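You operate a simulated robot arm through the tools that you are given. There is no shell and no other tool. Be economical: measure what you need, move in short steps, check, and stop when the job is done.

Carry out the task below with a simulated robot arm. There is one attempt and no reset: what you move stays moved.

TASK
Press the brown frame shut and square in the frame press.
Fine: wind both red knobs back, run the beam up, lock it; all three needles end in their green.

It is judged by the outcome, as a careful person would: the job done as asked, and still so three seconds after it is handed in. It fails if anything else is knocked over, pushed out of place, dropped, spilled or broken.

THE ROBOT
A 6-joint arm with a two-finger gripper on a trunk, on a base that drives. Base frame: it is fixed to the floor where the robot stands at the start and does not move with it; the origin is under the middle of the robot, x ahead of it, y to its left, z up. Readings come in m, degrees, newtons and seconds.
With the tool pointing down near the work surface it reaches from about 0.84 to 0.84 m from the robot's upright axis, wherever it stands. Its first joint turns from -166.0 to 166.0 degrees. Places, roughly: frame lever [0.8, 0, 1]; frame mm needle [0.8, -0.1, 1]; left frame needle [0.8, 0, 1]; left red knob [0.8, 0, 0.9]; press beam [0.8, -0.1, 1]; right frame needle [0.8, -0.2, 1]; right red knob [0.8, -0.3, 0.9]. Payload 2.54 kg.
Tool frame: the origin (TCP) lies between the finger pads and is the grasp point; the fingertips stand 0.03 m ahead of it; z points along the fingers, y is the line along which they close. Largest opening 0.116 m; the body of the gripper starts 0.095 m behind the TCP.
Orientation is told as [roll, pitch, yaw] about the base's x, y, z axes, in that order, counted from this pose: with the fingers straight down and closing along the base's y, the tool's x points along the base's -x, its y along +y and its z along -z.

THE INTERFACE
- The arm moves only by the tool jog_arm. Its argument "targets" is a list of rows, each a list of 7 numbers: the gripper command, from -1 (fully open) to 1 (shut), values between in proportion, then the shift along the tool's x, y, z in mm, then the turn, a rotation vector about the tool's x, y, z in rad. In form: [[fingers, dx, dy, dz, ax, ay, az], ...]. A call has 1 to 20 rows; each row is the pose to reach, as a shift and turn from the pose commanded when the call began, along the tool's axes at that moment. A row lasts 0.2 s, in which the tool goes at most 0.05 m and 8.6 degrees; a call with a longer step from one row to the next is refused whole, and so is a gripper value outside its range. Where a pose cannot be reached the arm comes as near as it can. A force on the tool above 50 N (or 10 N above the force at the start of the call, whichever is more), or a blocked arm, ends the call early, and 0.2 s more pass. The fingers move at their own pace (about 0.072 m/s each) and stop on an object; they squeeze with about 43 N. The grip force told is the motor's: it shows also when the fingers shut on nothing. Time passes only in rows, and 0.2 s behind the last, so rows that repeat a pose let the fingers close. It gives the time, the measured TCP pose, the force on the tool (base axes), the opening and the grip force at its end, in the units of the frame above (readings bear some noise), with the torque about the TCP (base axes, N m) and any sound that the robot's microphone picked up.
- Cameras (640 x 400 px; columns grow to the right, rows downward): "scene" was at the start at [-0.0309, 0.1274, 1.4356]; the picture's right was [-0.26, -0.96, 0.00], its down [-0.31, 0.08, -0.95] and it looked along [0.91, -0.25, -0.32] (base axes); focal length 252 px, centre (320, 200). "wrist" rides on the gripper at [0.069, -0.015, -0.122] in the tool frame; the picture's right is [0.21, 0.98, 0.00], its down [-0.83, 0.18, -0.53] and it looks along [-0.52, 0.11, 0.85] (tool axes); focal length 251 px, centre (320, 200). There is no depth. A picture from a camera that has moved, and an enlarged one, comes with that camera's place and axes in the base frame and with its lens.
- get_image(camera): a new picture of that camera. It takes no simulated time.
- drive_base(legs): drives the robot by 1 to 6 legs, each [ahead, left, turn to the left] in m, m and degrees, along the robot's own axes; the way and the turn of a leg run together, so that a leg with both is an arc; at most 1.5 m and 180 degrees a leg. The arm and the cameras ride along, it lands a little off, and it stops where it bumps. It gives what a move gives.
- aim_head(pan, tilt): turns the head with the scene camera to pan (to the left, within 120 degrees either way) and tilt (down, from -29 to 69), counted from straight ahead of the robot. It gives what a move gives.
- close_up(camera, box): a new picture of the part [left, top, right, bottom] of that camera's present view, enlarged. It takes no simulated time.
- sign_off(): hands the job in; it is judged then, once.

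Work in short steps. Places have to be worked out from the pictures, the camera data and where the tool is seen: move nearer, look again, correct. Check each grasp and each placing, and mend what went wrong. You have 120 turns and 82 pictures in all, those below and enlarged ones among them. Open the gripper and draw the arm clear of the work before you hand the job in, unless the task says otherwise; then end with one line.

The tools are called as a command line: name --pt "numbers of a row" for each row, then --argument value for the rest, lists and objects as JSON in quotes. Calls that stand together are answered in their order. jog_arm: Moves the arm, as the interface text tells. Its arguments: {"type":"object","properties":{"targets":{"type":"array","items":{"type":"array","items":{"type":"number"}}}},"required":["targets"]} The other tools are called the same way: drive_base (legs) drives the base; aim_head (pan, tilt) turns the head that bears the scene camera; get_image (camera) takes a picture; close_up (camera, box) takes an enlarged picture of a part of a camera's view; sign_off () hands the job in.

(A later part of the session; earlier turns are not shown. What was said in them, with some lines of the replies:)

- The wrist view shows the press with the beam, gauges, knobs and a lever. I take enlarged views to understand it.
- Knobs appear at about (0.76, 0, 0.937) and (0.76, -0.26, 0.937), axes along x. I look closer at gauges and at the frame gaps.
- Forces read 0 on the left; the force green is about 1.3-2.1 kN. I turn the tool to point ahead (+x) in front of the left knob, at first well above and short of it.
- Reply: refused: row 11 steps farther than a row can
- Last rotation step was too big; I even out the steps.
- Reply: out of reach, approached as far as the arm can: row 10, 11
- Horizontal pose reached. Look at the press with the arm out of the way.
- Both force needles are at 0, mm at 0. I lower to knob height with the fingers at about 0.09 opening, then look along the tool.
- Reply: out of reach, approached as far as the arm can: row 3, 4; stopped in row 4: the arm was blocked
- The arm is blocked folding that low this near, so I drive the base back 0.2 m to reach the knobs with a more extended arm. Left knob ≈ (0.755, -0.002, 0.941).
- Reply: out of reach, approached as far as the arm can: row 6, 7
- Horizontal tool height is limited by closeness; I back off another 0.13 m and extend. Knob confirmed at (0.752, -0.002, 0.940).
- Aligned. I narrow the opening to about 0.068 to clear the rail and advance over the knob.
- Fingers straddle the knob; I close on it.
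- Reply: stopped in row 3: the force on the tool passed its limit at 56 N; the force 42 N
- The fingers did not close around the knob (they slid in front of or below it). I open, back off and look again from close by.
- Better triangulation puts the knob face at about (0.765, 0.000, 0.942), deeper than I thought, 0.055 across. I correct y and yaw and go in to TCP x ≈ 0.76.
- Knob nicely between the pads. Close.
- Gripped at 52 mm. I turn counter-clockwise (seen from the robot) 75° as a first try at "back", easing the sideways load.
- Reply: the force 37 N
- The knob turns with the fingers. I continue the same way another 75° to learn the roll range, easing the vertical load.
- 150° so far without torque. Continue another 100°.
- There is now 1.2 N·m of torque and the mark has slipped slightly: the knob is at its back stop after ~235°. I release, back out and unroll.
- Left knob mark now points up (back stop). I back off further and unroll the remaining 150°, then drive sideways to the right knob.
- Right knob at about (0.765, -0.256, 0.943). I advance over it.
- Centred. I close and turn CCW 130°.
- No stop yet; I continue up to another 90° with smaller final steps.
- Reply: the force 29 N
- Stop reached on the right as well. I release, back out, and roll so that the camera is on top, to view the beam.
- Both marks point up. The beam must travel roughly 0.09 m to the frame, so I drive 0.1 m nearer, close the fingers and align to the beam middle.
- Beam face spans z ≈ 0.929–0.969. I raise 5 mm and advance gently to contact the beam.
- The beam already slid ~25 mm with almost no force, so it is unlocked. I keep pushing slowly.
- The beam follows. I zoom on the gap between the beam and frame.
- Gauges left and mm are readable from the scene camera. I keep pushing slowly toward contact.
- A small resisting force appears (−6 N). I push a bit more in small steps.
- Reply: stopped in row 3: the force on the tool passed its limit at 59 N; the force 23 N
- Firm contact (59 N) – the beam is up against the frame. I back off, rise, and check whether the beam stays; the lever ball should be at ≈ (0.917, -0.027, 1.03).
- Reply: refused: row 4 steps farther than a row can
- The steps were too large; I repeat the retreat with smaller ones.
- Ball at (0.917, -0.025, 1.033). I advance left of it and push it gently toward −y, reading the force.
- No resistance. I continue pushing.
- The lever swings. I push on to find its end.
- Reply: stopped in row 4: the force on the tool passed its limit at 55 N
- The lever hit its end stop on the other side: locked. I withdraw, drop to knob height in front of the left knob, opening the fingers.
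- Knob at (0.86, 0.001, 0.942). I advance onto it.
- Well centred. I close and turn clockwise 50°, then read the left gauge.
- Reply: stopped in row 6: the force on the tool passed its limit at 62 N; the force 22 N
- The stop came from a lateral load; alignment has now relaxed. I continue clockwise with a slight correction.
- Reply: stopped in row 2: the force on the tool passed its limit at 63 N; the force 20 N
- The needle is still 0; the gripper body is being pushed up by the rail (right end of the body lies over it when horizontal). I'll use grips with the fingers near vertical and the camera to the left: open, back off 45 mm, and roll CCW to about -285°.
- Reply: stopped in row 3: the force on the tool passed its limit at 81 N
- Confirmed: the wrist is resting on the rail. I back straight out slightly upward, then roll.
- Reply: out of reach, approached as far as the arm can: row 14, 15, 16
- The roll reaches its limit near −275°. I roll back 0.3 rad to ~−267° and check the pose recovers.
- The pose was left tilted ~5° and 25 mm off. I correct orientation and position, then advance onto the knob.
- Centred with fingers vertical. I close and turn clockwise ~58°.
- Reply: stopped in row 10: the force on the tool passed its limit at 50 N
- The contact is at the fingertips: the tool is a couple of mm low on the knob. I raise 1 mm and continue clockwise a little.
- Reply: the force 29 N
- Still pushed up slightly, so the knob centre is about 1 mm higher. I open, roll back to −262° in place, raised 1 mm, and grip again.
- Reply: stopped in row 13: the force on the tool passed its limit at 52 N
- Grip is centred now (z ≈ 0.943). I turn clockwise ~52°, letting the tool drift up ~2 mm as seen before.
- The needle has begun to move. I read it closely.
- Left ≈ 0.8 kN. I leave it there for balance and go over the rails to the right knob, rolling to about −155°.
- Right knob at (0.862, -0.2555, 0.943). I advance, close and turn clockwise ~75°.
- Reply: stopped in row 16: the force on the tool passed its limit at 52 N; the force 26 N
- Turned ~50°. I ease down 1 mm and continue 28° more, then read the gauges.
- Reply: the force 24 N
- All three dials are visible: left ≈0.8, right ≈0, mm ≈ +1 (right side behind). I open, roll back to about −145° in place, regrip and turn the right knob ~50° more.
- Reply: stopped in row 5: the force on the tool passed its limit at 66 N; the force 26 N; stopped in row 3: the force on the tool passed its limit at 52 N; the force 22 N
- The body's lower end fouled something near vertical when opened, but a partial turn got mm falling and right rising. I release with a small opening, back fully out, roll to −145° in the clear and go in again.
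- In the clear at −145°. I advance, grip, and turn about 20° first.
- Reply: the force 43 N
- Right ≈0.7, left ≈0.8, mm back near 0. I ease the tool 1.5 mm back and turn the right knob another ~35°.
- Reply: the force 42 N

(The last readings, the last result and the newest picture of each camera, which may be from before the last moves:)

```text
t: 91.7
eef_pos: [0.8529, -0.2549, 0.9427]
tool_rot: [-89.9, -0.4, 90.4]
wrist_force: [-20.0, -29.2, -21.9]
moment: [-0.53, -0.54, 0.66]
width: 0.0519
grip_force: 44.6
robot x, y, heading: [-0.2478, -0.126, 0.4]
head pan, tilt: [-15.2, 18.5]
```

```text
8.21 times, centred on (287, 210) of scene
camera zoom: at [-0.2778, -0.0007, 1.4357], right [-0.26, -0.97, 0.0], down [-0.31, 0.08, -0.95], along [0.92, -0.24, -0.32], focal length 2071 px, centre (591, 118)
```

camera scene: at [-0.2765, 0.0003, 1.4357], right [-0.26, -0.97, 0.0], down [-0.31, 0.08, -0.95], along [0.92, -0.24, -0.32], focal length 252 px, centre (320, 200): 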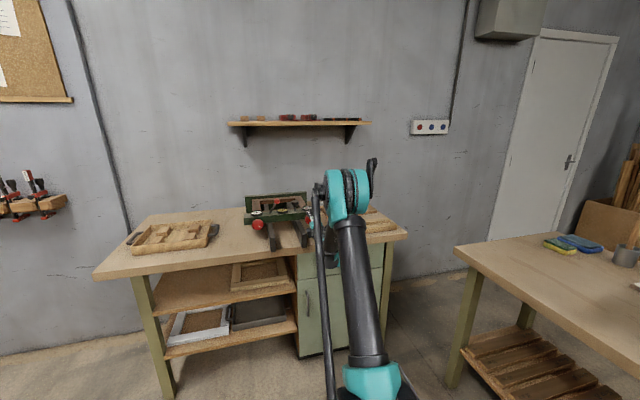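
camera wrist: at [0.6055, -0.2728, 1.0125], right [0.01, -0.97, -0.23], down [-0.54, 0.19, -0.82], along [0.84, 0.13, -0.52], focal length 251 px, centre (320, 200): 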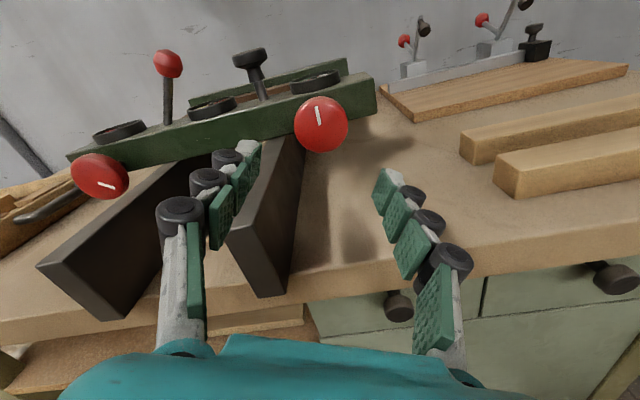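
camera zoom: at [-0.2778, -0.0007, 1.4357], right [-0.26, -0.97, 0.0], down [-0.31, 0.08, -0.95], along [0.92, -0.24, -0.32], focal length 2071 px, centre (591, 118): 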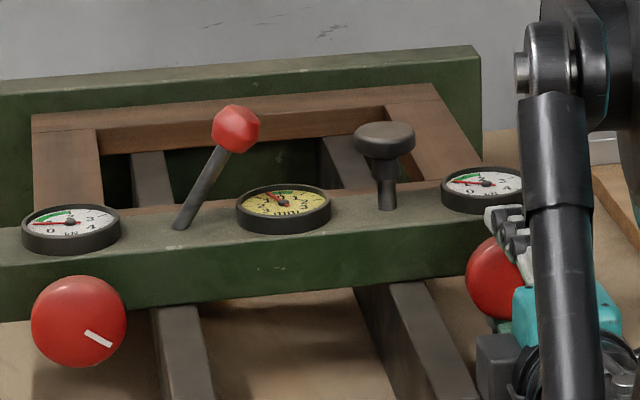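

mm is now about −0.8 with right ahead. I release, back out and cross to the left knob, rolling the way back.

jog_arm --pt "-0.05 0 0 0 0 0 0" --pt "-0.05 0 0 0 0 0 0" --pt "-0.05 0 0 -35 0 0 0" --pt "-0.05 0 0 -80 0 0 0" --pt "-0.05 0 0 -125 0 0 0" --pt "-0.3 0 -35 -125 0 0 -0.14" --pt "-0.3 -43 -35 -125 0 0 -0.28" --pt "-0.3 -86 -35 -125 0 0 -0.42" --pt "-0.3 -129 -35 -125 0 0 -0.56" --pt "-0.3 -172 -35 -125 0 0 -0.7" --pt "-0.3 -215 -35 -125 0 0 -0.84" --pt "-0.3 -256 -35 -125 0 0 -0.98" --pt "-0.3 -256 -35 -125 0 0 -1.12" --pt "-0.3 -256 -35 -125 0 0 -1.26" --pt "-0.3 -256 -35 -125 0 0 -1.4" --pt "-0.3 -256 -35 -125 0 0 -1.54" --pt "-0.3 -256 -35 -125 0 0 -1.68" --pt "-0.3 -256 -35 -125 0 0 -1.82" --pt "-0.3 -256 -20 -125 0 0 -1.96" --pt "-0.3 -256 0 -125 0 0 -2.1"

close_up --camera "scene" --box '[248, 190, 326, 230]'

```text
t: 92.4
eef_pos: [0.845, -0.2571, 0.943]
tool_rot: [-89.9, -0.5, 90.3]
wrist_force: [1.3, -5.3, -2.4]
moment: [-0.22, -0.36, 0.54]
width: 0.061
grip_force: 0.0
robot x, y, heading: [-0.2423, -0.1301, 0.3]
head pan, tilt: [-15.2, 18.5]
stopped in row 3: the force on the tool passed its limit at 61 N (the readings are from after the stop); the commanded pose is now the measured one
```

```text
8.21 times, centred on (287, 210) of scene
camera zoom: at [-0.2777, 0.0003, 1.4356], right [-0.26, -0.97, 0.0], down [-0.31, 0.08, -0.95], along [0.92, -0.24, -0.32], focal length 2071 px, centre (591, 118)
```

zoom: 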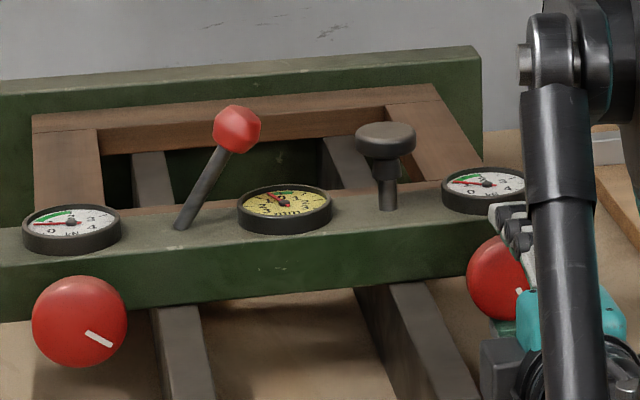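

A brief snag on the way out; it's free now. I continue the retreat, slower, then cross.

jog_arm --pt "-0.1 0 0 -10 0 0 0" --pt "-0.1 0 0 -30 0 0 0" --pt "-0.1 0 0 -70 0 0 0" --pt "-0.1 0 0 -115 0 0 0" --pt "-0.3 0 -35 -118 0 0 -0.14" --pt "-0.3 -43 -35 -118 0 0 -0.28" --pt "-0.3 -86 -35 -118 0 0 -0.42" --pt "-0.3 -129 -35 -118 0 0 -0.56" --pt "-0.3 -172 -35 -118 0 0 -0.7" --pt "-0.3 -215 -35 -118 0 0 -0.84" --pt "-0.3 -258 -35 -118 0 0 -0.98" --pt "-0.3 -258 -35 -118 0 0 -1.12" --pt "-0.3 -258 -35 -118 0 0 -1.26" --pt "-0.3 -258 -35 -118 0 0 -1.4" --pt "-0.3 -258 -35 -118 0 0 -1.54" --pt "-0.3 -258 -35 -118 0 0 -1.68" --pt "-0.3 -258 -35 -118 0 0 -1.82" --pt "-0.3 -258 -20 -118 0 0 -1.96" --pt "-0.3 -258 0 -118 0 0 -2.1"

```text
t: 93.9
eef_pos: [0.7262, -0.2018, 0.9784]
tool_rot: [-89.9, 21.4, 88.8]
wrist_force: [-4.6, -11.4, 3.8]
moment: [-0.57, 0.14, -0.11]
width: 0.0766
grip_force: 0.9
robot x, y, heading: [-0.2503, -0.1265, 0.0]
head pan, tilt: [-15.2, 18.5]
stopped in row 7: the force on the tool passed its limit at 75 N (the readings are from after the stop); the commanded pose is now the measured one
```

The lower finger brushed the rail end. I rise, back off 40 mm, roll to horizontal first, and only then cross.

jog_arm --pt "-0.3 3 1 -20 0 0 0" --pt "-0.3 8 -10 -50 0 0 0" --pt "-0.3 15 -37 -60 0 0 0" --pt "-0.3 15 -37 -60 0 0 -0.14" --pt "-0.3 15 -37 -60 0 0 -0.28" --pt "-0.3 15 -37 -60 0 0 -0.42" --pt "-0.3 15 -37 -60 0 0 -0.56" --pt "-0.3 15 -37 -60 0 0 -0.7" --pt "-0.3 15 -37 -60 0 0 -0.84" --pt "-0.3 15 -37 -60 0 0 -0.98" --pt "-0.3 -20 -51 -60 0 0 -1.12" --pt "-0.3 -55 -65 -60 0 0 -1.26" --pt "-0.3 -90 -79 -60 0 0 -1.4" --pt "-0.3 -125 -93 -60 0 0 -1.54" --pt "-0.3 -160 -107 -60 0 0 -1.6" --pt "-0.3 -174 -112 -60 0 0 -1.6" --pt "-0.3 -189 -75 -50 0 0 -1.6" --pt "-0.3 -202 -42 -30 0 0 -1.6"

get_image --camera "wrist"

```text
t: 97.7
eef_pos: [0.7003, 0.0026, 0.9427]
tool_rot: [89.8, 67.0, -91.3]
wrist_force: [-0.7, -0.9, 0.0]
moment: [-0.02, 0.03, 0.04]
width: 0.0754
grip_force: 0.0
robot x, y, heading: [-0.2467, -0.129, 0.1]
head pan, tilt: [-15.2, 18.5]
```

```text
14 pictures are left
camera wrist: at [0.5787, 0.0452, 0.9999], right [-0.01, -0.81, 0.58], down [-0.54, -0.48, -0.69], along [0.84, -0.33, -0.44], focal length 251 px, centre (320, 200)
```

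wrist: 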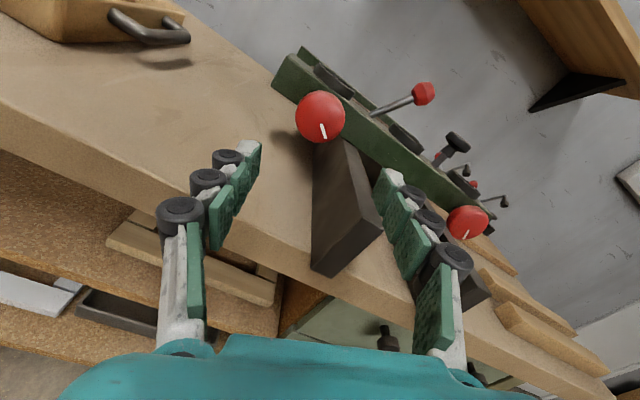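

At −203° with a small yaw. I straighten, roll to −252° and advance onto the left knob.

jog_arm --pt "-0.3 0 0 0 0.021 0.017 -0.13" --pt "-0.3 0 0 0 0.021 0.017 -0.26" --pt "-0.3 0 0 0 0.021 0.017 -0.39" --pt "-0.3 0 0 0 0.021 0.017 -0.52" --pt "-0.3 0 0 0 0.021 0.017 -0.65" --pt "-0.3 0 0 0 0.021 0.017 -0.78" --pt "-0.3 0 0 10 0.021 0.017 -0.86" --pt "-0.3 1 0 50 0.021 0.017 -0.86" --pt "-0.3 1 0 90 0.021 0.017 -0.86" --pt "-0.3 1 0 125 0.021 0.017 -0.86" --pt "-0.3 1 0 145 0.021 0.017 -0.86" --pt "-0.3 1 0 152 0.021 0.017 -0.86" --pt "-0.3 1 0 152 0.021 0.017 -0.86"

get_image --camera "wrist"

```text
t: 100.5
eef_pos: [0.8532, 0.0018, 0.9434]
tool_rot: [89.7, 17.7, -89.6]
wrist_force: [-0.4, 0.3, 0.4]
moment: [0.0, 0.0, 0.03]
width: 0.0753
grip_force: 0.0
robot x, y, heading: [-0.2445, -0.1297, 0.4]
head pan, tilt: [-15.2, 18.5]
```

```text
13 pictures are left
camera wrist: at [0.7291, 0.0702, 0.9503], right [0.01, -0.09, 1.0], down [-0.53, -0.85, -0.08], along [0.85, -0.53, -0.05], focal length 251 px, centre (320, 200)
```

wrist: 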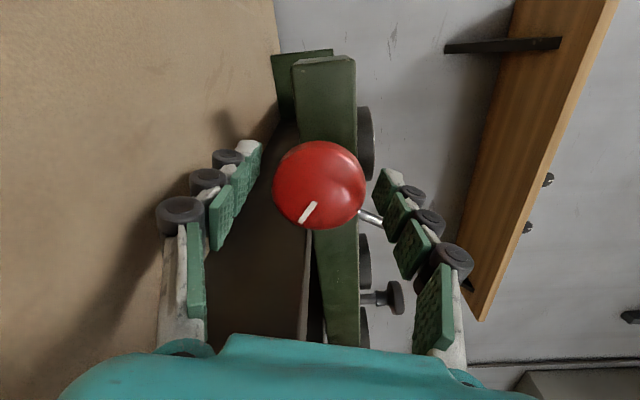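

Centred. Close and turn clockwise ~40°.

jog_arm --pt "0.3 -1 0 0 0 0 0" --pt "1 -1 0 0 0 0 0" --pt "1 -1 0 0 0 0 0" --pt "1 -1 0 0 0 0 0.12" --pt "1 -1 0 0.2 0 0 0.24" --pt "1 -1 0.5 0.3 0 0 0.36" --pt "1 -1 1 0.4 0 0 0.48" --pt "1 -1 1 0.5 0 0 0.6" --pt "1 -1 1.5 0.5 0 0 0.7"

close_up --camera "scene" --box '[252, 204, 270, 216]'

```text
t: 102.5
eef_pos: [0.8524, 0.0009, 0.9462]
tool_rot: [89.5, 57.9, -89.9]
wrist_force: [13.7, 16.8, 19.1]
moment: [-0.01, -0.37, 0.33]
width: 0.0519
grip_force: 45.3
robot x, y, heading: [-0.2466, -0.1298, 0.1]
head pan, tilt: [-15.2, 18.5]
```

```text
16.00 times, centred on (261, 210) of scene
camera zoom: at [-0.2779, 0.0011, 1.4355], right [-0.26, -0.97, 0.0], down [-0.31, 0.08, -0.95], along [0.92, -0.25, -0.32], focal length 4039 px, centre (1264, 40)
```

zoom: 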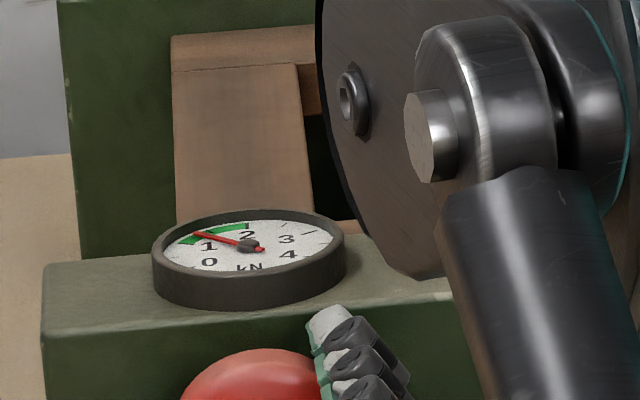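

Left needle is inside the green near its low end (~1.35). I add ~9° for margin, then release and back out for a full reading.

jog_arm --pt "1 -0.5 -0.5 0 0 0 0.08" --pt "1 -0.5 -0.5 0 0 0 0.15" --pt "1 -0.5 -0.5 0 0 0 0.15" --pt "-0.1 -0.5 -0.5 0 0 0 0.15" --pt "-0.1 -0.5 -0.5 0 0 0 0.15" --pt "-0.1 0.5 0 -15 0 0 0.1" --pt "-0.1 0.5 0 -45 0 0 0.05" --pt "-0.1 0.5 0 -85 0 0 0" --pt "-0.3 0.5 0 -130 0 0 0" --pt "-0.3 0.5 0 -160 0 0 0" --pt "-0.3 35 17 -165 0 0 0"

```text
t: 104.9
eef_pos: [0.6855, 0.0058, 0.9846]
tool_rot: [89.3, 57.8, -90.1]
wrist_force: [0.3, 0.0, -0.8]
moment: [0.04, -0.03, -0.01]
width: 0.0756
grip_force: 0.1
robot x, y, heading: [-0.246, -0.1258, 0.4]
head pan, tilt: [-15.2, 18.5]
```

Clear. I cross to the right knob while rolling to −150°.

jog_arm --pt "-0.3 -23 37 0 0 0 0.13" --pt "-0.3 -46 74 0 0 0 0.26" --pt "-0.3 -69 111 0 0 0 0.39" --pt "-0.3 -92 148 0 0 0 0.52" --pt "-0.3 -115 185 0 0 0 0.65" --pt "-0.3 -138 222 0 0 0 0.78" --pt "-0.3 -155 211 0 0 0 0.91" --pt "-0.3 -173 200 10 0 0 1.04" --pt "-0.3 -173 200 30 0 0 1.08" --pt "-0.3 -173 200 30 0 0 1.08"

close_up --camera "scene" --box '[248, 190, 326, 230]'

get_image --camera "wrist"

```text
t: 107.1
eef_pos: [0.7207, -0.2588, 0.9439]
tool_rot: [-89.4, 60.2, 91.0]
wrist_force: [0.6, 0.7, 0.3]
moment: [0.0, -0.02, 0.02]
width: 0.0753
grip_force: 0.1
out of reach, approached as far as the arm can: row 4
robot x, y, heading: [-0.2449, -0.1262, 0.1]
head pan, tilt: [-15.2, 18.5]
```

```text
8.21 times, centred on (287, 210) of scene
camera zoom: at [-0.2776, 0.0003, 1.4356], right [-0.26, -0.97, 0.0], down [-0.31, 0.08, -0.95], along [0.92, -0.25, -0.32], focal length 2071 px, centre (591, 118)
```

zoom: 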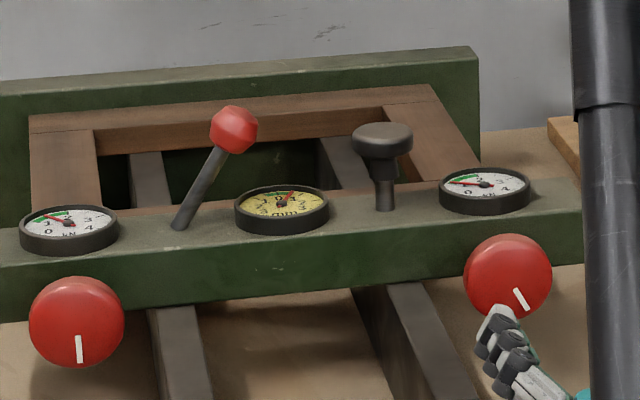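

```text
10 pictures are left
camera wrist: at [0.598, -0.2827, 1.0117], right [0.01, -0.95, -0.3], down [-0.54, 0.25, -0.8], along [0.84, 0.17, -0.51], focal length 251 px, centre (320, 200)
```

wrist: 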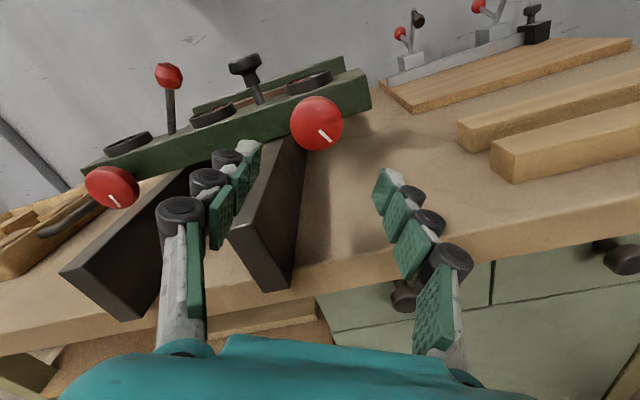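

Left ≈1.5 (green), right ≈1.0, mm ≈ +0.7. I grip the right knob and turn it ~24° clockwise.

jog_arm --pt "-0.3 0 -1.5 40 0 0 0" --pt "-0.3 0 -1.5 80 0 0 0" --pt "-0.3 0 -1.5 110 0 0 0" --pt "-0.3 0 -1.5 125 0 0 0" --pt "-0.3 0 -1.5 131 0 0 0" --pt "0.3 0 -1.5 131 0 0 0" --pt "1 0 -1.5 131 0 0 0" --pt "1 0 -1.5 131 0 0 0" --pt "1 0 -1.5 131 0 0 0.11" --pt "1 0 -1.5 131 0 0 0.22" --pt "1 0 -1.5 131 0 0 0.33" --pt "1 0 -1.5 131 0 0 0.42"

close_up --camera "scene" --box '[248, 190, 326, 230]'

```text
t: 109.7
eef_pos: [0.8527, -0.2588, 0.9456]
tool_rot: [-89.6, 36.0, 90.6]
wrist_force: [20.1, -19.8, 7.8]
moment: [-0.02, -0.13, -0.04]
width: 0.0518
grip_force: 45.2
robot x, y, heading: [-0.2449, -0.1273, 0.2]
head pan, tilt: [-15.2, 18.5]
```

```text
8.21 times, centred on (287, 210) of scene
camera zoom: at [-0.2769, -0.0006, 1.4357], right [-0.26, -0.97, 0.0], down [-0.31, 0.08, -0.95], along [0.92, -0.25, -0.32], focal length 2071 px, centre (591, 118)
```

zoom: 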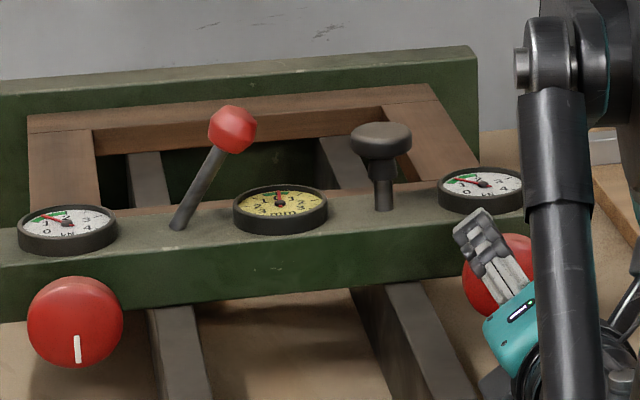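

mm is near 0. I zoom for an exact reading.

close_up --camera "scene" --box '[274, 204, 314, 222]'

close_up --camera "scene" --box '[248, 210, 268, 224]'

```text
16.00 times, centred on (294, 213) of scene
camera zoom: at [-0.2769, -0.0006, 1.4357], right [-0.26, -0.97, 0.0], down [-0.31, 0.08, -0.95], along [0.92, -0.25, -0.32], focal length 4039 px, centre (736, -8)
```

zoom: 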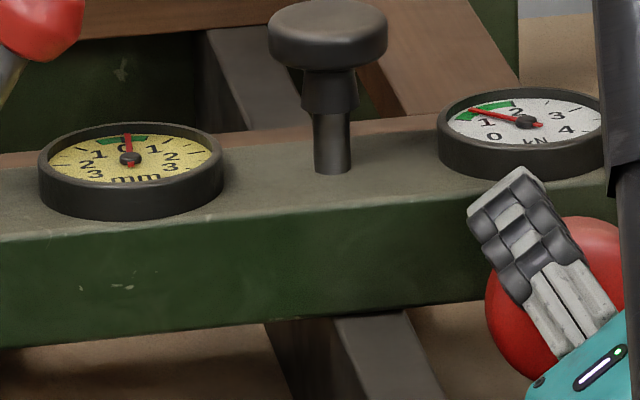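

```text
16.00 times, centred on (258, 217) of scene
camera zoom: at [-0.2769, -0.0006, 1.4357], right [-0.26, -0.97, 0.0], down [-0.31, 0.08, -0.95], along [0.92, -0.25, -0.32], focal length 4039 px, centre (1312, -72)
```

zoom: 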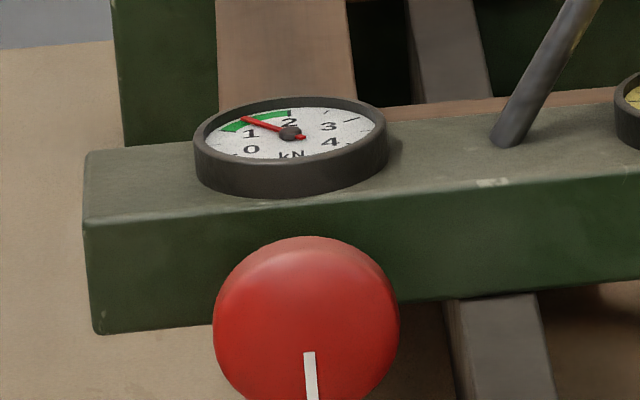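

All three are in the green; right is toward its low side, so I add ~4°, release gently and back out.

jog_arm --pt "1 0 0 0 0 0 0.04" --pt "1 0 0 0 0 0 0.07" --pt "1 0 0 0 0 0 0.07" --pt "-0.3 0 0 0 0 0 0.07" --pt "-0.3 0 0 0 0 0 0.07" --pt "-0.3 0 0 -8 0 0 0.07" --pt "-0.3 0 0 -25 0 0 0.0" --pt "-0.3 0 0 -60 0 0 0.0" --pt "-0.3 0 0 -105 0 0 0.0" --pt "-0.3 0 0 -150 0 0 0.0" --pt "-0.3 0 0 -170 0 0 0.0"

close_up --camera "scene" --box '[248, 190, 326, 230]'

```text
t: 112.1
eef_pos: [0.6803, -0.2553, 0.9452]
tool_rot: [-89.5, 36.2, 90.6]
wrist_force: [0.0, -0.4, 0.7]
moment: [0.03, -0.03, 0.01]
width: 0.0753
grip_force: 0.1
robot x, y, heading: [-0.2467, -0.1281, 0.0]
head pan, tilt: [-15.2, 18.5]
```

```text
8.21 times, centred on (287, 210) of scene
camera zoom: at [-0.2775, 0.0003, 1.4356], right [-0.26, -0.97, 0.0], down [-0.31, 0.08, -0.95], along [0.92, -0.25, -0.32], focal length 2071 px, centre (591, 118)
```

zoom: 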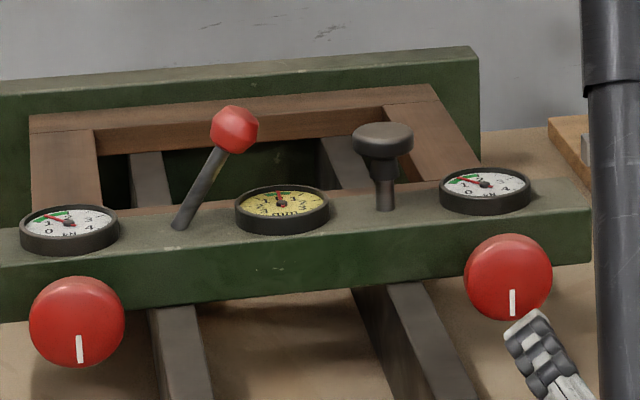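

Both marks at 6 o'clock, needles in green. I draw clear by driving back and open the gripper, then take last readings.

drive_base --legs '[[-0.25, 0, 0]]'

jog_arm --pt "-1 0 0 0 0 0 0" --pt "-1 0 0 0 0 0 0" --pt "-1 0 0 0 0 0 0"

get_image --camera "scene"

```text
t: 114.0
eef_pos: [0.421, -0.2589, 0.9454]
tool_rot: [-89.6, 36.4, 90.4]
wrist_force: [0.1, -0.3, 0.2]
moment: [0.0, 0.03, -0.02]
width: 0.0755
grip_force: 0.1
robot x, y, heading: [-0.5015, -0.1276, 0.1]
head pan, tilt: [-15.2, 18.5]
```

```text
t: 114.8
eef_pos: [0.4218, -0.2599, 0.9448]
tool_rot: [-89.6, 36.2, 90.4]
wrist_force: [-0.5, -0.2, 0.5]
moment: [-0.02, 0.0, 0.0]
width: 0.1159
grip_force: 0.1
robot x, y, heading: [-0.5061, -0.1281, -0.0]
head pan, tilt: [-15.2, 18.5]
```

```text
5 pictures are left
camera scene: at [-0.5348, 0.0002, 1.4356], right [-0.26, -0.96, 0.0], down [-0.31, 0.08, -0.95], along [0.91, -0.25, -0.32], focal length 252 px, centre (320, 200)
```

scene: 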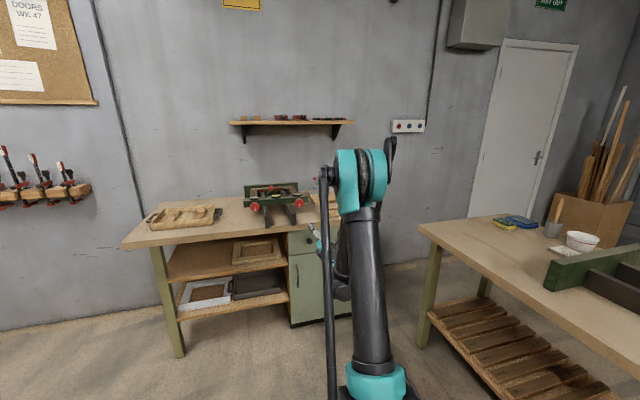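

The arm is clear and nothing was disturbed. I do a last close check of the dials.

close_up --camera "scene" --box '[244, 192, 282, 214]'

close_up --camera "scene" --box '[276, 186, 314, 210]'

```text
16.00 times, centred on (263, 203) of scene
camera zoom: at [-0.5348, 0.0002, 1.4356], right [-0.26, -0.96, 0.0], down [-0.31, 0.08, -0.95], along [0.91, -0.25, -0.32], focal length 4039 px, centre (1232, 152)
```

zoom: 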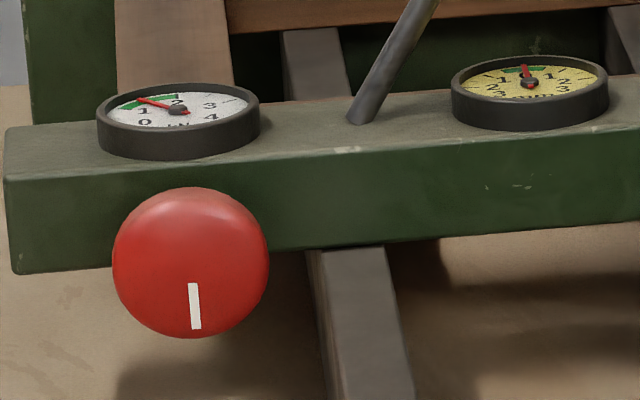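

```text
16.00 times, centred on (295, 198) of scene
camera zoom: at [-0.5348, 0.0002, 1.4356], right [-0.26, -0.96, 0.0], down [-0.31, 0.08, -0.95], along [0.91, -0.25, -0.32], focal length 4039 px, centre (720, 232)
```

zoom: 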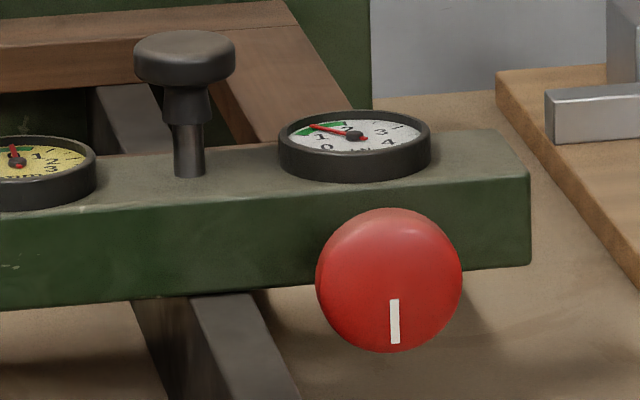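

Both force needles are mid-green and mm is in its green near 0. The job is complete, so I hand it in.

sign_off

```text
The job is handed in.
```

The brown frame is pressed shut and square: both knobs were wound back, the beam run up and locked, and the knobs then tightened until all three needles stood in their green.
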